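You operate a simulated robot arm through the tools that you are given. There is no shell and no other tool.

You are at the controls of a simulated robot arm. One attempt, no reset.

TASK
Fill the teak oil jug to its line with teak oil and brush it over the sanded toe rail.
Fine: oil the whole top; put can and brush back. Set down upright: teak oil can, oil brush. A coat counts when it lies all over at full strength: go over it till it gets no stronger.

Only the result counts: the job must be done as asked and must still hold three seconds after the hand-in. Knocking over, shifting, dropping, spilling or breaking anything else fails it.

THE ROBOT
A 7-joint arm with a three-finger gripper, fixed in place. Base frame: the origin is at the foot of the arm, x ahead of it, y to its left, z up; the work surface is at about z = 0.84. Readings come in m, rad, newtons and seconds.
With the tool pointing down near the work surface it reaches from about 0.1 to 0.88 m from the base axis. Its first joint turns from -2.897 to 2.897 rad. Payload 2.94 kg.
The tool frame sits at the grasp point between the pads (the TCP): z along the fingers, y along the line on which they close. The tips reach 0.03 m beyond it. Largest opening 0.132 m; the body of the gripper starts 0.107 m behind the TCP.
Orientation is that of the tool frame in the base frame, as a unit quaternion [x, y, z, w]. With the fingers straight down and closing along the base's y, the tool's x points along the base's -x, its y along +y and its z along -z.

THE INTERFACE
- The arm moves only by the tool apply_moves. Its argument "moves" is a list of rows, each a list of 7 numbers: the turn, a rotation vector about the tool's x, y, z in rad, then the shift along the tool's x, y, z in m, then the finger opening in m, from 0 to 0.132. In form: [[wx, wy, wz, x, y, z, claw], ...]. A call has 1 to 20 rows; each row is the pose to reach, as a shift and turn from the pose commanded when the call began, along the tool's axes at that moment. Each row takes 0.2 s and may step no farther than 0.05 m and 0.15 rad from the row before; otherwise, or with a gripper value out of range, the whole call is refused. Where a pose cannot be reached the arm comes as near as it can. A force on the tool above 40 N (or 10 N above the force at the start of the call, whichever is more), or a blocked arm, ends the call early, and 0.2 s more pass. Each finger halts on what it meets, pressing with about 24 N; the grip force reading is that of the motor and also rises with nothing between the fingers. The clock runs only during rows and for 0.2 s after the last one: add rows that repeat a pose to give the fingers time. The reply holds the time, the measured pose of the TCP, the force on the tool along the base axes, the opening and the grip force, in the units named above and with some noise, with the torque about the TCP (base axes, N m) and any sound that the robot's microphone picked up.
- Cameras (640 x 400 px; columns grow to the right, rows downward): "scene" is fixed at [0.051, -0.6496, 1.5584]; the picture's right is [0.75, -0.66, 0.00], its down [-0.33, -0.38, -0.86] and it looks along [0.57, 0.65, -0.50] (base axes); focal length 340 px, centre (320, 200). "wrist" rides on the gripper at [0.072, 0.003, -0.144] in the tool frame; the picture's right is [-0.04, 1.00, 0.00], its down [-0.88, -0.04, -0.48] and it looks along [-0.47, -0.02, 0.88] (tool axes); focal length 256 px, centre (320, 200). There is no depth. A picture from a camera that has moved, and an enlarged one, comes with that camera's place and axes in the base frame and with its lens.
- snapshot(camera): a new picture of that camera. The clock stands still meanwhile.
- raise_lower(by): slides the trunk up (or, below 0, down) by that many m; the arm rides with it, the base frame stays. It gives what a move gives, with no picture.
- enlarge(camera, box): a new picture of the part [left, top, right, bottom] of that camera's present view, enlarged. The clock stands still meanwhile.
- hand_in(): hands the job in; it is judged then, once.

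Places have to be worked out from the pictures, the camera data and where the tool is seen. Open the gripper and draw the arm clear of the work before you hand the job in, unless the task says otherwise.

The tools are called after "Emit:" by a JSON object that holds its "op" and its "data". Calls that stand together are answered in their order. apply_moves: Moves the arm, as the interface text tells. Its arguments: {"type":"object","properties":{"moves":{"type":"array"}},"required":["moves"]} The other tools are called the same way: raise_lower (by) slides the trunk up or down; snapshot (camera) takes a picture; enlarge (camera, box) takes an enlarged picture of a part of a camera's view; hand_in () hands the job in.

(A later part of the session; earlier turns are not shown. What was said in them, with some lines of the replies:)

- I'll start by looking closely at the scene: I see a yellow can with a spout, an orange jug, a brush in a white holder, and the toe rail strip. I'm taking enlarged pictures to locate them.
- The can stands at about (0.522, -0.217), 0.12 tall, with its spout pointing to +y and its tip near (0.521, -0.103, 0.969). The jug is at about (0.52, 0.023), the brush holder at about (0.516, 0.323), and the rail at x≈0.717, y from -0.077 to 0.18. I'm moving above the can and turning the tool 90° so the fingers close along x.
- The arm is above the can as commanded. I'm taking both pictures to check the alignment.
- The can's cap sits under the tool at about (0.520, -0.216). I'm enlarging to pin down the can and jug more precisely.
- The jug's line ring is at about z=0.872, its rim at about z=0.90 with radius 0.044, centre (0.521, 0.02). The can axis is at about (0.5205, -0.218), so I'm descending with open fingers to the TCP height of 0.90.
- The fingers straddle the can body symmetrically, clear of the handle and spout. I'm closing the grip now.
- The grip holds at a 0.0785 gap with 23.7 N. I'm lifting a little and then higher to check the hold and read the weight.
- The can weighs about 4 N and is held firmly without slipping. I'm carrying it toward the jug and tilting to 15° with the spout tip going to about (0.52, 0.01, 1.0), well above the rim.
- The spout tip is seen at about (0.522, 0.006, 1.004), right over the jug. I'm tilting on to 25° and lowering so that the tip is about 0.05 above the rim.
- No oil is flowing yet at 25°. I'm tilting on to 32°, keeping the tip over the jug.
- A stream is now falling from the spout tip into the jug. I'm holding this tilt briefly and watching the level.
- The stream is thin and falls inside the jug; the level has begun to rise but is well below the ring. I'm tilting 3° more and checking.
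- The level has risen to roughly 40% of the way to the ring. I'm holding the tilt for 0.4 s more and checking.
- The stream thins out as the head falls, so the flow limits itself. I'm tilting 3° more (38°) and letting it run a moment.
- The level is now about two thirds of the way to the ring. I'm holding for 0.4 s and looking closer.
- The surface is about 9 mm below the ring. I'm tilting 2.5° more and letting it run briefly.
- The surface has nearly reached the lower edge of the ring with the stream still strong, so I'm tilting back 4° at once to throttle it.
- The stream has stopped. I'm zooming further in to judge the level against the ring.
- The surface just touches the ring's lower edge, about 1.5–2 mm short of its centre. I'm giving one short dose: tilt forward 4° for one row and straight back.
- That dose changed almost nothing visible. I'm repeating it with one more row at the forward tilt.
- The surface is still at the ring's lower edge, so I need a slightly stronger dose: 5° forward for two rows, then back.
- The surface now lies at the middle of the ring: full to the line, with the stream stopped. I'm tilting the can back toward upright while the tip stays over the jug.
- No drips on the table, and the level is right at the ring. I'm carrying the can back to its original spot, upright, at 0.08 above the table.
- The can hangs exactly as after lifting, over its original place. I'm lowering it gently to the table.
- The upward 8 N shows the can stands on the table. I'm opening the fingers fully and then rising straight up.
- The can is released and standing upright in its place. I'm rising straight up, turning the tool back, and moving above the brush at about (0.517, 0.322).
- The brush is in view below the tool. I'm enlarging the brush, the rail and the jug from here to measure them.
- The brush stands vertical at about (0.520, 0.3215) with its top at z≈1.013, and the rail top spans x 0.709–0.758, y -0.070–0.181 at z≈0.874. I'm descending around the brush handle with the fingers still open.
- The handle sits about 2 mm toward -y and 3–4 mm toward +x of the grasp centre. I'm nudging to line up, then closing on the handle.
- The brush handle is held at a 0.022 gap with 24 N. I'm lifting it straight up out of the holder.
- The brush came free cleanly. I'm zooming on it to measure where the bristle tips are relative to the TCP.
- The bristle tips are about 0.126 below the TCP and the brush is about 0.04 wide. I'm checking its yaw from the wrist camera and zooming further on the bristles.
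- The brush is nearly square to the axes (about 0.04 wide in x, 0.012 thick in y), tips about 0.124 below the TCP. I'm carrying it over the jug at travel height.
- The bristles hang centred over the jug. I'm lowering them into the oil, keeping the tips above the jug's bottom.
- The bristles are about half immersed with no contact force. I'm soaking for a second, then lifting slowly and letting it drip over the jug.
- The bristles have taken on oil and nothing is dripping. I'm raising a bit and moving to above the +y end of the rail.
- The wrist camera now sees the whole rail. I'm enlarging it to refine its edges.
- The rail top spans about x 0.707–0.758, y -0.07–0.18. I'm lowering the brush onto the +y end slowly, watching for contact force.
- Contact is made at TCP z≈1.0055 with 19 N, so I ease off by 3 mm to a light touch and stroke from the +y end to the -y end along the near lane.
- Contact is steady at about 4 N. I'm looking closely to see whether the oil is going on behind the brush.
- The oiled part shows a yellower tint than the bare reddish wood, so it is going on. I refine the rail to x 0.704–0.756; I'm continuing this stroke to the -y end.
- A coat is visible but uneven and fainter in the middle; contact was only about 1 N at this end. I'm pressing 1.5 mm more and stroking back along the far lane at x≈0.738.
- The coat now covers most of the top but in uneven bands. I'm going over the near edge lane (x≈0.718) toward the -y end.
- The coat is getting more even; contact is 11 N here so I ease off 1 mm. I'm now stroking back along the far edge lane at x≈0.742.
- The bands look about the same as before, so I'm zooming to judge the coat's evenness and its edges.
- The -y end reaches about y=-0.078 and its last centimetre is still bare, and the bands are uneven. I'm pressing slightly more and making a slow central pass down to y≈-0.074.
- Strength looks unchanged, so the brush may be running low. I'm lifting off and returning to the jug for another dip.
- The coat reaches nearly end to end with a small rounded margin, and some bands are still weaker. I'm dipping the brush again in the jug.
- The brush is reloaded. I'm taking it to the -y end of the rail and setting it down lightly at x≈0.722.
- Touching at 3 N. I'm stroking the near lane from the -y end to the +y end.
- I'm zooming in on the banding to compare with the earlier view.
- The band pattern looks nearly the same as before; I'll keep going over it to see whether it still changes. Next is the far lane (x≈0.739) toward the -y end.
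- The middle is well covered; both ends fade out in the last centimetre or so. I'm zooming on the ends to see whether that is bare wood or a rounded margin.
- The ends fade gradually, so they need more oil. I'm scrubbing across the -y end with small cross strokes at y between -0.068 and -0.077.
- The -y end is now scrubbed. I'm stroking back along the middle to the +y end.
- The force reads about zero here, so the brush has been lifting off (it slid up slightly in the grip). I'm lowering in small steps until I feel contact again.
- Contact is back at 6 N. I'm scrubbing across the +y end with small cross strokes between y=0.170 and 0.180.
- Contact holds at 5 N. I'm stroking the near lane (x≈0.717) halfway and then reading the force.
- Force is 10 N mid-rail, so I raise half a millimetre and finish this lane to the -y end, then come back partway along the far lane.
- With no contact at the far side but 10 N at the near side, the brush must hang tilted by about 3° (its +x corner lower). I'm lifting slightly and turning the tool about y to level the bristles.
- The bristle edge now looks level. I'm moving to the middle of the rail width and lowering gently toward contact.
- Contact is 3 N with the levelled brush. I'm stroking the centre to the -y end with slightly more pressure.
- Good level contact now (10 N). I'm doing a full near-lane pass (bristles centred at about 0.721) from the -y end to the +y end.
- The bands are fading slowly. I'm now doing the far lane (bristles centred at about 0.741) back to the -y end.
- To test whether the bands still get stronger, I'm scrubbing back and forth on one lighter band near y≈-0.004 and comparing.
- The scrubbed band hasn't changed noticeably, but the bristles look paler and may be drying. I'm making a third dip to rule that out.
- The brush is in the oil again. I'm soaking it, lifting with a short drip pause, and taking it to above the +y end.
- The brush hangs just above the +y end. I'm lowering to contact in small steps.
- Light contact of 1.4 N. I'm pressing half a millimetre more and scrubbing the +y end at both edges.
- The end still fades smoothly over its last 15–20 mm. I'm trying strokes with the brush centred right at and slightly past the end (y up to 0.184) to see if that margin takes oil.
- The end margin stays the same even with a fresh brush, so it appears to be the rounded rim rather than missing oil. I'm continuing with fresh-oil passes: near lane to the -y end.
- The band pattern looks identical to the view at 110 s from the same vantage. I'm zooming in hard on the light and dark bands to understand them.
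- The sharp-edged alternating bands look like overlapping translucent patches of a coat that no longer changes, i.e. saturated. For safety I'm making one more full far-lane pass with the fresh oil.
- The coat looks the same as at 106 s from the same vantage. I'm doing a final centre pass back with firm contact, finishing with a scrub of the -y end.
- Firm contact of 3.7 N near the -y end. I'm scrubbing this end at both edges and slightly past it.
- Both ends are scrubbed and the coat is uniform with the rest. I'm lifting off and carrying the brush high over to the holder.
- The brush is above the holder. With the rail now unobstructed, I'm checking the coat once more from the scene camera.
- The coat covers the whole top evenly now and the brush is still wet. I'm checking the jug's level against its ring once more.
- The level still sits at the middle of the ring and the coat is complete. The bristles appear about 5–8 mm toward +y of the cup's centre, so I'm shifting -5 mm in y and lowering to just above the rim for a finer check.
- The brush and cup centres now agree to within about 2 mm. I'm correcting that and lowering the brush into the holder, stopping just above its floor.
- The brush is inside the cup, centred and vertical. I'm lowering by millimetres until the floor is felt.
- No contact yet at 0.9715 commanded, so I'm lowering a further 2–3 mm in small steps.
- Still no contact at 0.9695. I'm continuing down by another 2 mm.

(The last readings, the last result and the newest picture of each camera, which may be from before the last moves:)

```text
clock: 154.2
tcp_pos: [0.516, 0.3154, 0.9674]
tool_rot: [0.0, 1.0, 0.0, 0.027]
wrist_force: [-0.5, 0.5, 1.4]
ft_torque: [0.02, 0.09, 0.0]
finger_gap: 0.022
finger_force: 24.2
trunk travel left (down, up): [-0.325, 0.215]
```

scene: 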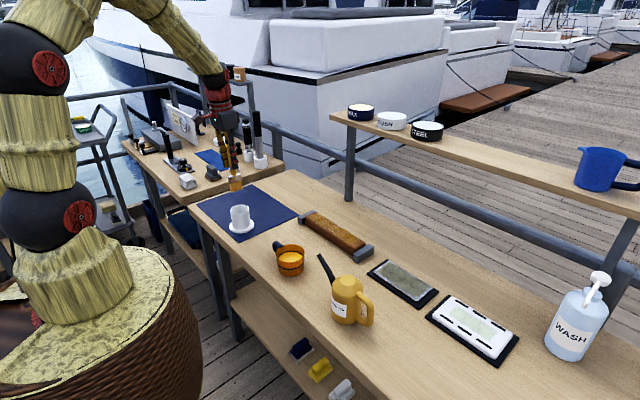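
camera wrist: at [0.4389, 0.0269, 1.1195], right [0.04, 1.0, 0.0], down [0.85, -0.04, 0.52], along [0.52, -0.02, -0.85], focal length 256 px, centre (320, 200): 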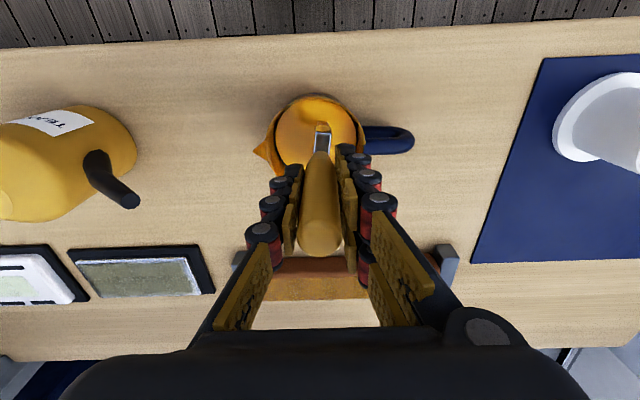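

A first hint of contact (1.4 N). I'm going another millimetre to confirm.

Emit:
{"op": "apply_moves", "data": {"moves": [[0, 0, 0, 0, 0, 0.0006, 0.005], [0, 0, 0, 0, 0, 0.001, 0.005]]}}

Emit:
{"op": "enlarge", "data": {"camera": "scene", "box": [215, 160, 275, 240]}}

Emit:
{"op": "enlarge", "data": {"camera": "wrist", "box": [240, 70, 400, 270]}}

```text
clock: 154.8
tcp_pos: [0.516, 0.3164, 0.967]
tool_rot: [0.0, 1.0, 0.0, 0.028]
wrist_force: [-1.0, -1.2, 6.9]
ft_torque: [-0.09, 0.24, -0.01]
finger_gap: 0.0222
finger_force: 24.1
trunk travel left (down, up): [-0.325, 0.215]
```

```text
5.00 times, centred on (245, 200) of scene
camera zoom: at [0.051, -0.6496, 1.5584], right [0.75, -0.66, 0.0], down [-0.33, -0.38, -0.86], along [0.57, 0.65, -0.5], focal length 1698 px, centre (695, 200)
```

zoom: 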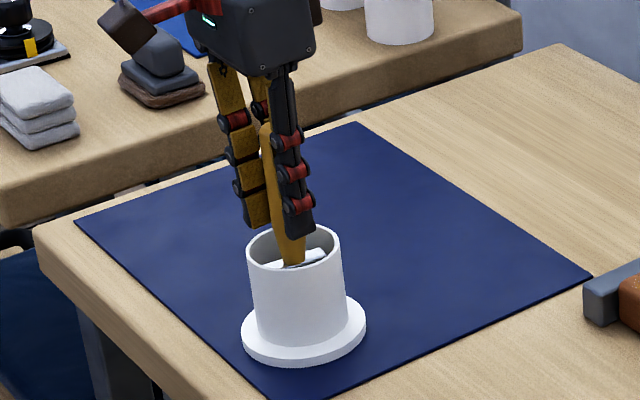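

```text
2.00 times, centred on (320, 170) of wrist
camera zoom: at [0.4368, 0.3193, 1.1078], right [0.04, 1.0, 0.0], down [0.85, -0.04, 0.52], along [0.52, -0.02, -0.85], focal length 512 px, centre (320, 260)
```

zoom: 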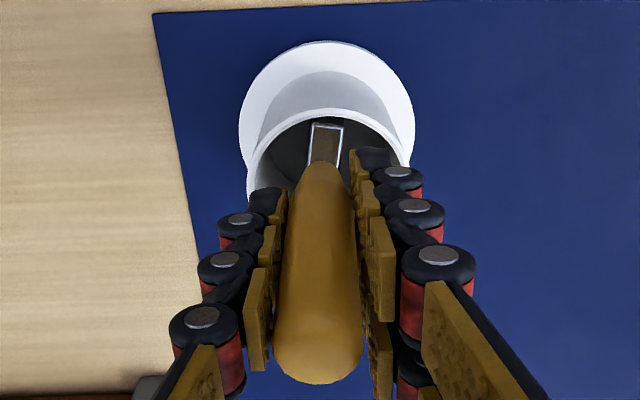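

The floor is reached (6.9 N), with the torque showing the -x corner touching first, i.e. I over-levelled by about 1.5°. I'm turning the tool back by that amount and easing the pressure before release.

Emit:
{"op": "apply_moves", "data": {"moves": [[0, 0.013, 0, -0.0016, 0, -0.0006, 0.005], [0, 0.027, 0, -0.0032, 0, -0.0008, 0.005], [0, 0.027, 0, -0.0032, 0, -0.0008, 0.005]]}}

```text
clock: 155.6
tcp_pos: [0.5187, 0.3158, 0.9678]
tool_rot: [-0.001, 1.0, 0.0, 0.014]
wrist_force: [0.3, 0.5, 1.6]
ft_torque: [0.09, -0.09, 0.0]
finger_gap: 0.022
finger_force: 24.1
trunk travel left (down, up): [-0.325, 0.215]
```

Light contact of 1.6 N with little torque. I'm checking the brush's uprightness from both cameras before releasing.

Emit:
{"op": "enlarge", "data": {"camera": "scene", "box": [220, 175, 265, 235]}}

Emit:
{"op": "enlarge", "data": {"camera": "wrist", "box": [240, 70, 400, 270]}}

```text
6.67 times, centred on (242, 205) of scene
camera zoom: at [0.051, -0.6496, 1.5584], right [0.75, -0.66, 0.0], down [-0.33, -0.38, -0.86], along [0.57, 0.65, -0.5], focal length 2264 px, centre (837, 167)
```

zoom: 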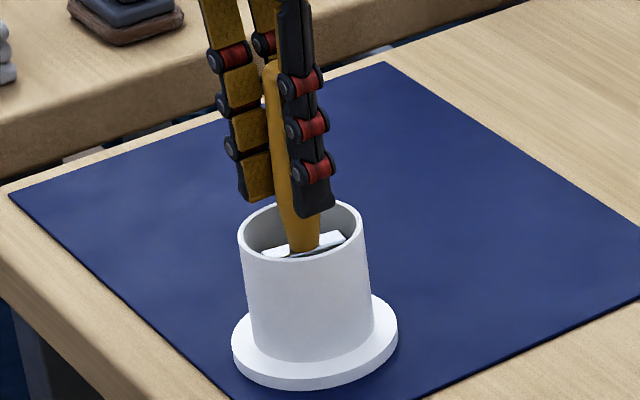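

```text
2.00 times, centred on (320, 170) of wrist
camera zoom: at [0.4435, 0.3194, 1.1101], right [0.04, 1.0, 0.0], down [0.87, -0.04, 0.5], along [0.5, -0.02, -0.87], focal length 512 px, centre (320, 260)
```

zoom: 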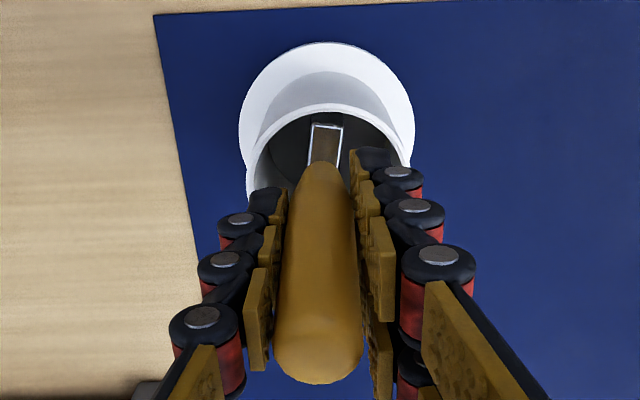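

The brush looks upright and seated. I'm opening the fingers slowly and symmetrically.

Emit:
{"op": "apply_moves", "data": {"moves": [[0, 0, 0, 0, 0, 0, 0.02], [0, 0, 0, 0, 0, 0, 0.0235], [0, 0, 0, 0, 0, 0, 0.026], [0, 0, 0, 0, 0, 0, 0.03], [0, 0, 0, 0, 0, 0, 0.04], [0, 0, 0, 0, 0, 0, 0.055], [0, 0, 0, 0, 0, 0, 0.06], [0, 0, 0, 0, 0, 0, 0.06]]}}

Emit:
{"op": "enlarge", "data": {"camera": "scene", "box": [220, 165, 270, 235]}}

Emit:
{"op": "snapshot", "data": {"camera": "wrist"}}

```text
clock: 157.4
tcp_pos: [0.5197, 0.3161, 0.9683]
tool_rot: [0.0, 1.0, 0.0, 0.014]
wrist_force: [0.1, 0.1, 0.3]
ft_torque: [-0.02, 0.03, -0.01]
finger_gap: 0.0599
finger_force: 0.0
trunk travel left (down, up): [-0.325, 0.215]
```

```text
5.71 times, centred on (245, 200) of scene
camera zoom: at [0.051, -0.6496, 1.5584], right [0.75, -0.66, 0.0], down [-0.33, -0.38, -0.86], along [0.57, 0.65, -0.5], focal length 1941 px, centre (749, 200)
```

zoom: 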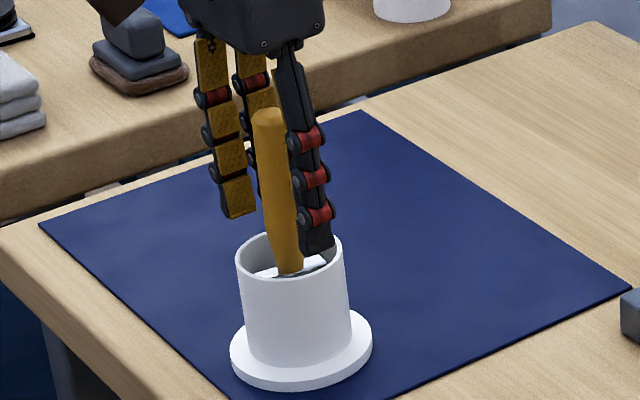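

```text
taken
camera wrist: at [0.4434, 0.3193, 1.11], right [0.04, 1.0, 0.0], down [0.87, -0.04, 0.5], along [0.5, -0.02, -0.87], focal length 256 px, centre (320, 200)
```

wrist: 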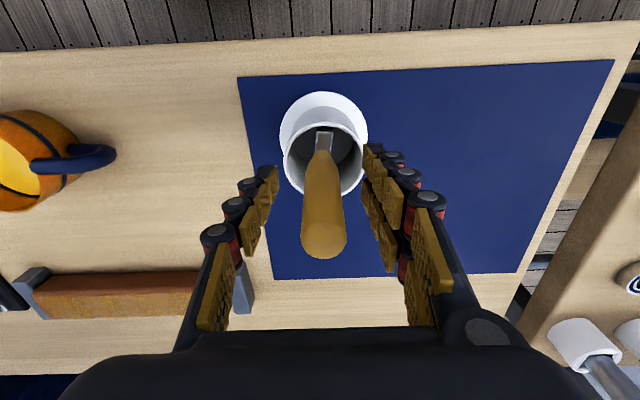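

The brush stands free in the holder. I'm rising straight up away from it.

Emit:
{"op": "apply_moves", "data": {"moves": [[0, 0, 0, -0.0003, 0, -0.01, 0.07], [0, 0, 0, -0.0008, 0, -0.03, 0.08], [0, 0, 0, -0.0017, 0, -0.06, 0.08], [0, 0, 0, -0.0028, 0, -0.1, 0.08], [0, 0, 0, -0.0039, 0, -0.14, 0.08], [0, 0, 0, -0.005, 0, -0.18, 0.08], [0, 0, 0, -0.0062, 0, -0.22, 0.08], [0, 0, 0, -0.0062, 0, -0.22, 0.08]]}}

Emit:
{"op": "snapshot", "data": {"camera": "scene"}}

Emit:
{"op": "enlarge", "data": {"camera": "scene", "box": [210, 165, 275, 245]}}

Emit:
{"op": "snapshot", "data": {"camera": "wrist"}}

```text
clock: 159.2
tcp_pos: [0.519, 0.3162, 1.1886]
tool_rot: [0.0, 1.0, 0.0, 0.014]
wrist_force: [0.4, 0.4, 0.1]
ft_torque: [0.03, -0.01, 0.01]
finger_gap: 0.0801
finger_force: 0.1
trunk travel left (down, up): [-0.325, 0.215]
```

```text
taken
```

scene: 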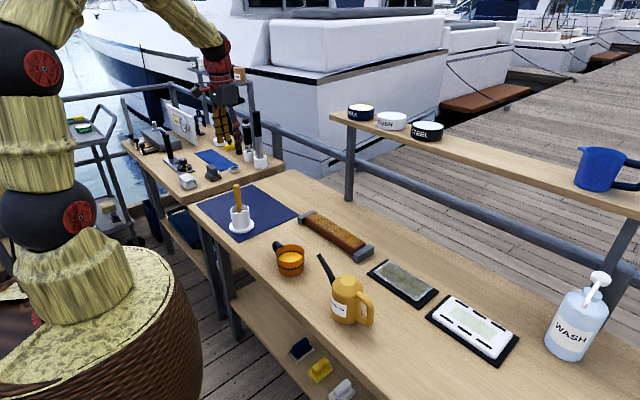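

```text
5.00 times, centred on (242, 205) of scene
camera zoom: at [0.051, -0.6496, 1.5584], right [0.75, -0.66, 0.0], down [-0.33, -0.38, -0.86], along [0.57, 0.65, -0.5], focal length 1698 px, centre (708, 175)
```

zoom: 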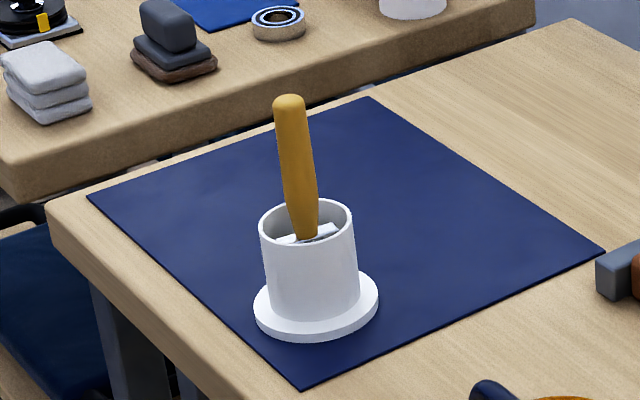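

```text
taken
camera wrist: at [0.4445, 0.3185, 1.3308], right [0.04, 1.0, 0.0], down [0.87, -0.04, 0.5], along [0.5, -0.02, -0.87], focal length 256 px, centre (320, 200)
```

wrist: 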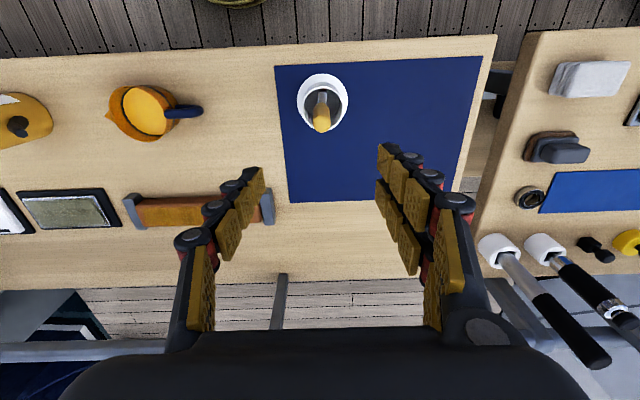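

The brush stands upright in its holder. I'm moving the arm so the wrist camera gets an unobstructed view of the rail to verify the coat.

Emit:
{"op": "apply_moves", "data": {"moves": [[0, 0.004, 0, -0.0211, -0.0326, 0.0106, 0.08], [0, 0.008, 0, -0.0422, -0.0653, 0.0212, 0.08], [0, 0.012, 0, -0.0633, -0.0979, 0.0318, 0.08], [0, 0.016, 0, -0.0844, -0.1305, 0.0424, 0.08], [0, 0.02, 0, -0.1054, -0.1631, 0.053, 0.08], [0, 0.024, 0, -0.1265, -0.1958, 0.0636, 0.08], [0, 0.028, 0, -0.1476, -0.2284, 0.0742, 0.08], [0, 0.028, 0, -0.1687, -0.261, 0.0848, 0.08], [0, 0.028, 0, -0.1687, -0.261, 0.0848, 0.08]]}}

Emit:
{"op": "snapshot", "data": {"camera": "wrist"}}

Emit:
{"op": "enlarge", "data": {"camera": "wrist", "box": [180, 40, 460, 180]}}

```text
clock: 161.2
tcp_pos: [0.6911, 0.054, 1.1081]
tool_rot: [0.0, 1.0, -0.001, 0.0]
wrist_force: [0.2, 0.1, 0.5]
ft_torque: [-0.01, -0.01, 0.02]
finger_gap: 0.0797
finger_force: 0.0
trunk travel left (down, up): [-0.325, 0.215]
```

```text
taken
camera wrist: at [0.6198, 0.0572, 1.2527], right [0.04, 1.0, 0.0], down [0.88, -0.04, 0.48], along [0.48, -0.02, -0.88], focal length 256 px, centre (320, 200)
```

wrist: 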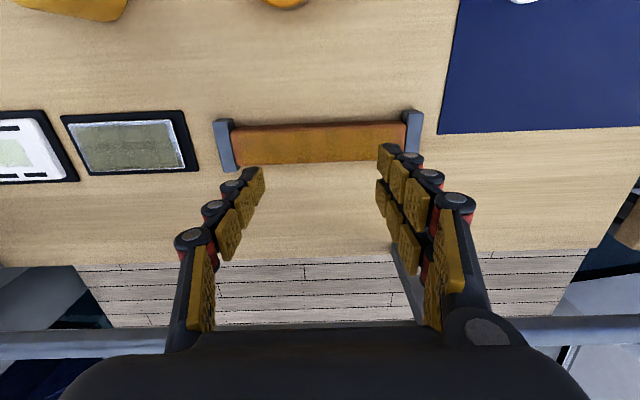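

```text
2.29 times, centred on (320, 110) of wrist
camera zoom: at [0.6198, 0.0572, 1.2527], right [0.04, 1.0, 0.0], down [0.88, -0.04, 0.48], along [0.48, -0.02, -0.88], focal length 585 px, centre (320, 406)
```

zoom: 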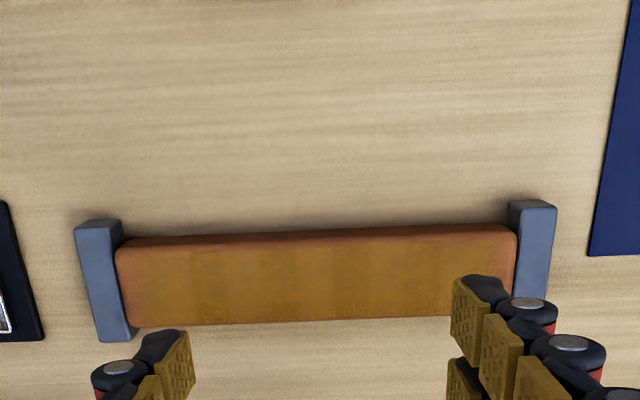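

Emit:
{"op": "enlarge", "data": {"camera": "wrist", "box": [215, 110, 345, 190]}}

Emit:
{"op": "enlarge", "data": {"camera": "wrist", "box": [310, 100, 440, 180]}}

```text
4.92 times, centred on (280, 150) of wrist
camera zoom: at [0.6198, 0.0572, 1.2527], right [0.04, 1.0, 0.0], down [0.88, -0.04, 0.48], along [0.48, -0.02, -0.88], focal length 1260 px, centre (517, 446)
```

zoom: 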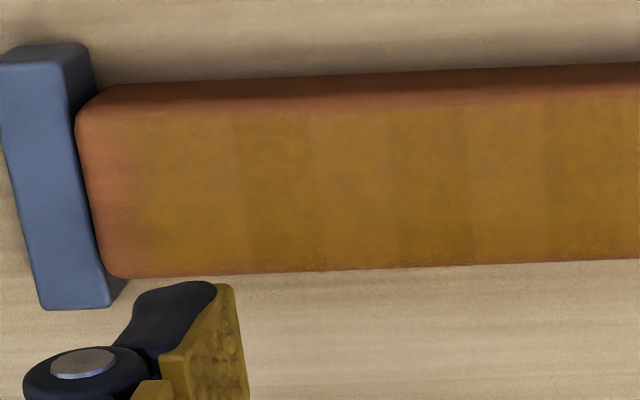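

```text
4.92 times, centred on (375, 140) of wrist
camera zoom: at [0.6198, 0.0572, 1.2527], right [0.04, 1.0, 0.0], down [0.88, -0.04, 0.48], along [0.48, -0.02, -0.88], focal length 1260 px, centre (49, 495)
```

zoom: 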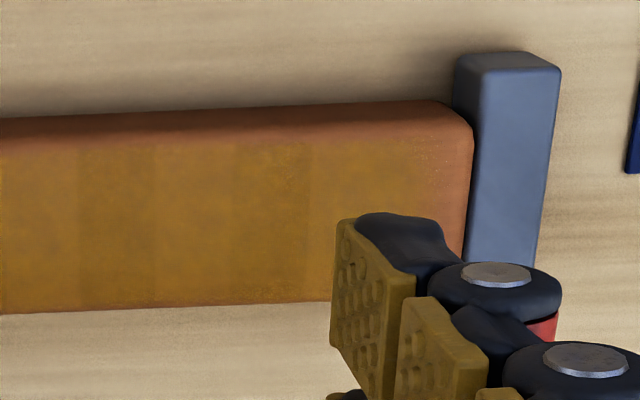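

The bands are evenly spaced overlaps of the coat's patches with every patch equally strong, reaching end to end, so the coat is complete. I'm withdrawing the arm up and clear with the gripper open.

Emit:
{"op": "apply_moves", "data": {"moves": [[0, 0, 0, 0.0, 0.0, -0.035, 0.1], [0, 0, 0, 0.025, 0.008, -0.065, 0.132], [0, 0, 0, 0.05, 0.016, -0.095, 0.132], [0, 0, 0, 0.08, 0.025, -0.122, 0.132], [0, 0, 0, 0.11, 0.035, -0.15, 0.132], [0, 0, 0, 0.14, 0.045, -0.172, 0.132], [0, 0, 0, 0.14, 0.045, -0.172, 0.132], [0, 0, 0, 0.14, 0.045, -0.172, 0.132]]}}

Emit:
{"op": "snapshot", "data": {"camera": "scene"}}

Emit:
{"op": "snapshot", "data": {"camera": "wrist"}}

Emit:
{"op": "enlarge", "data": {"camera": "scene", "box": [200, 170, 400, 340]}}

```text
clock: 163.0
tcp_pos: [0.5512, 0.1009, 1.2792]
tool_rot: [0.0, 1.0, -0.001, 0.0]
wrist_force: [0.5, 0.2, -0.1]
ft_torque: [-0.01, 0.01, -0.01]
finger_gap: 0.1321
finger_force: 0.0
trunk travel left (down, up): [-0.325, 0.215]
```

```text
taken
```

scene: 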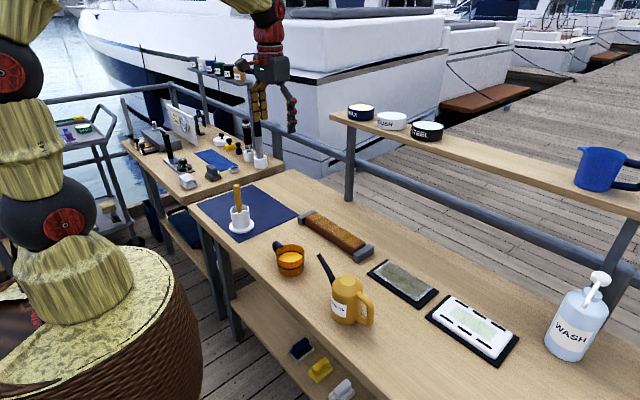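

```text
taken
camera wrist: at [0.4799, 0.1042, 1.4234], right [0.04, 1.0, 0.0], down [0.88, -0.04, 0.48], along [0.48, -0.02, -0.88], focal length 256 px, centre (320, 200)
```

wrist: 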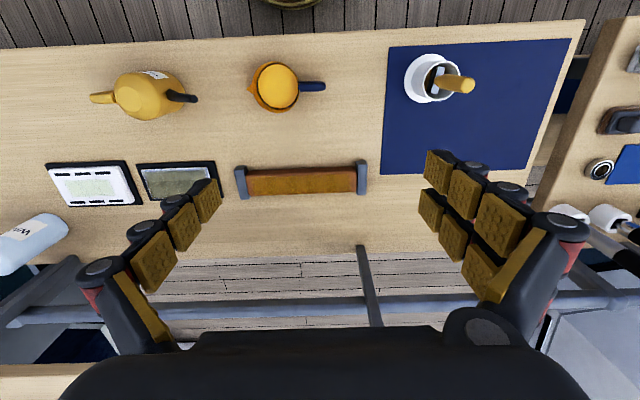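

```text
2.35 times, centred on (300, 255) of scene
camera zoom: at [0.051, -0.6496, 1.5584], right [0.75, -0.66, 0.0], down [-0.33, -0.38, -0.86], along [0.57, 0.65, -0.5], focal length 799 px, centre (367, 71)
```

zoom: 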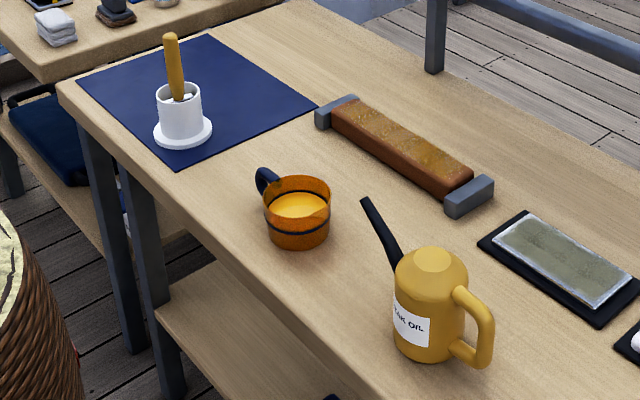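

Everything is in place with the arm clear. I'm taking a last close look at the brush's uprightness and the can before handing in.

Emit:
{"op": "enlarge", "data": {"camera": "scene", "box": [210, 175, 275, 245]}}

Emit:
{"op": "enlarge", "data": {"camera": "scene", "box": [260, 220, 400, 340]}}

Emit:
{"op": "enlarge", "data": {"camera": "wrist", "box": [390, 40, 490, 110]}}

```text
5.71 times, centred on (242, 210) of scene
camera zoom: at [0.051, -0.6496, 1.5584], right [0.75, -0.66, 0.0], down [-0.33, -0.38, -0.86], along [0.57, 0.65, -0.5], focal length 1941 px, centre (763, 143)
```

zoom: 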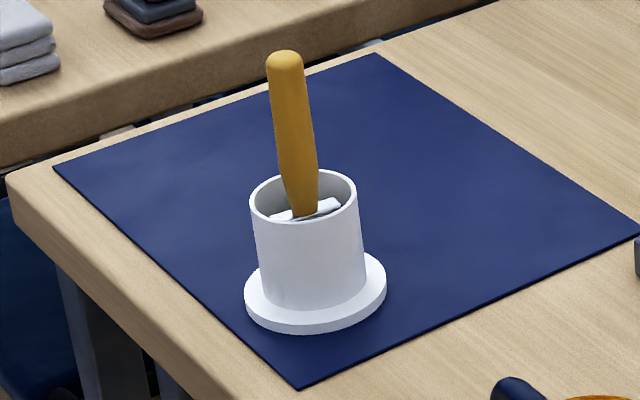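

```text
3.33 times, centred on (330, 280) of scene
camera zoom: at [0.051, -0.6496, 1.5584], right [0.75, -0.66, 0.0], down [-0.33, -0.38, -0.86], along [0.57, 0.65, -0.5], focal length 1132 px, centre (287, -67)
```

zoom: 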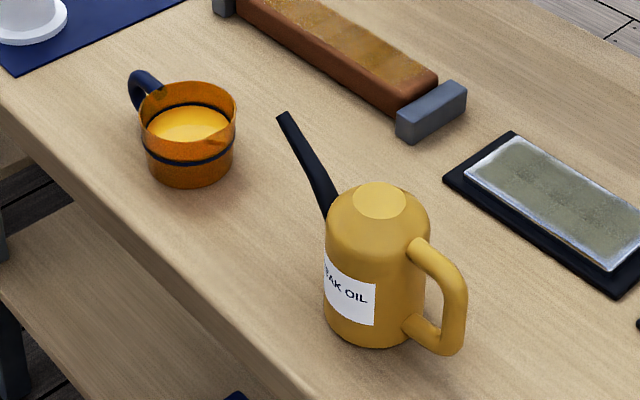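

```text
5.71 times, centred on (440, 75) of wrist
camera zoom: at [0.4799, 0.1042, 1.4234], right [0.04, 1.0, 0.0], down [0.88, -0.04, 0.48], along [0.48, -0.02, -0.88], focal length 1463 px, centre (-366, 914)
```

zoom: 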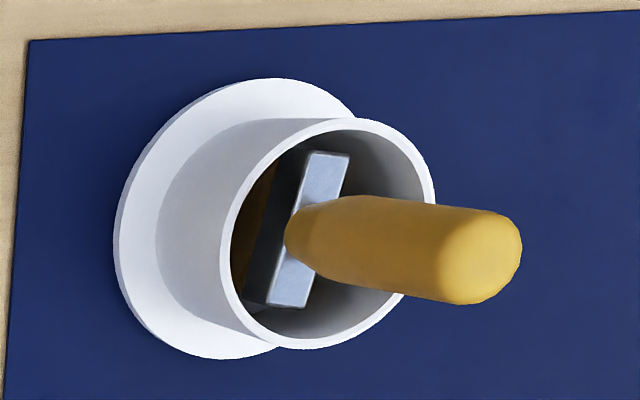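

The brush stands in its holder just as it did at the start, and the can is upright within a couple of millimetres of its original spot. The jug is at its line and the rail top is fully oiled, so I'm handing in.

Emit:
{"op": "hand_in", "data": {}}

```text
The job is handed in.
```

I filled the jug to its line, oiled the whole top of the toe rail, and put the can and brush back upright. The job is handed in, but I have not seen the judge's result.

- **Jug:** the oil surface sits at about the middle of the line ring, and three brush dips did not lower it visibly.
- **Rail:** I made repeated passes with three loads of oil, plus extra scrubbing at both ends. The last few passes changed nothing I could see. Faint light and dark bands remain. I took them for overlaps in how the coat is drawn, because they are evenly spaced and did not change with more brushing. Both ends still fade slightly over the last 1–2 cm, which extra brushing with fresh oil did not change.
- **Can:** it stands within a couple of millimetres of its starting spot.
- **Brush:** it slid up several millimetres in the grip and lost contact on a few early passes. I levelled it and went over the rail again, and it now stands in its holder as it did at the start.
- **Bench:** I saw no spills or drips, and nothing else appeared to move.
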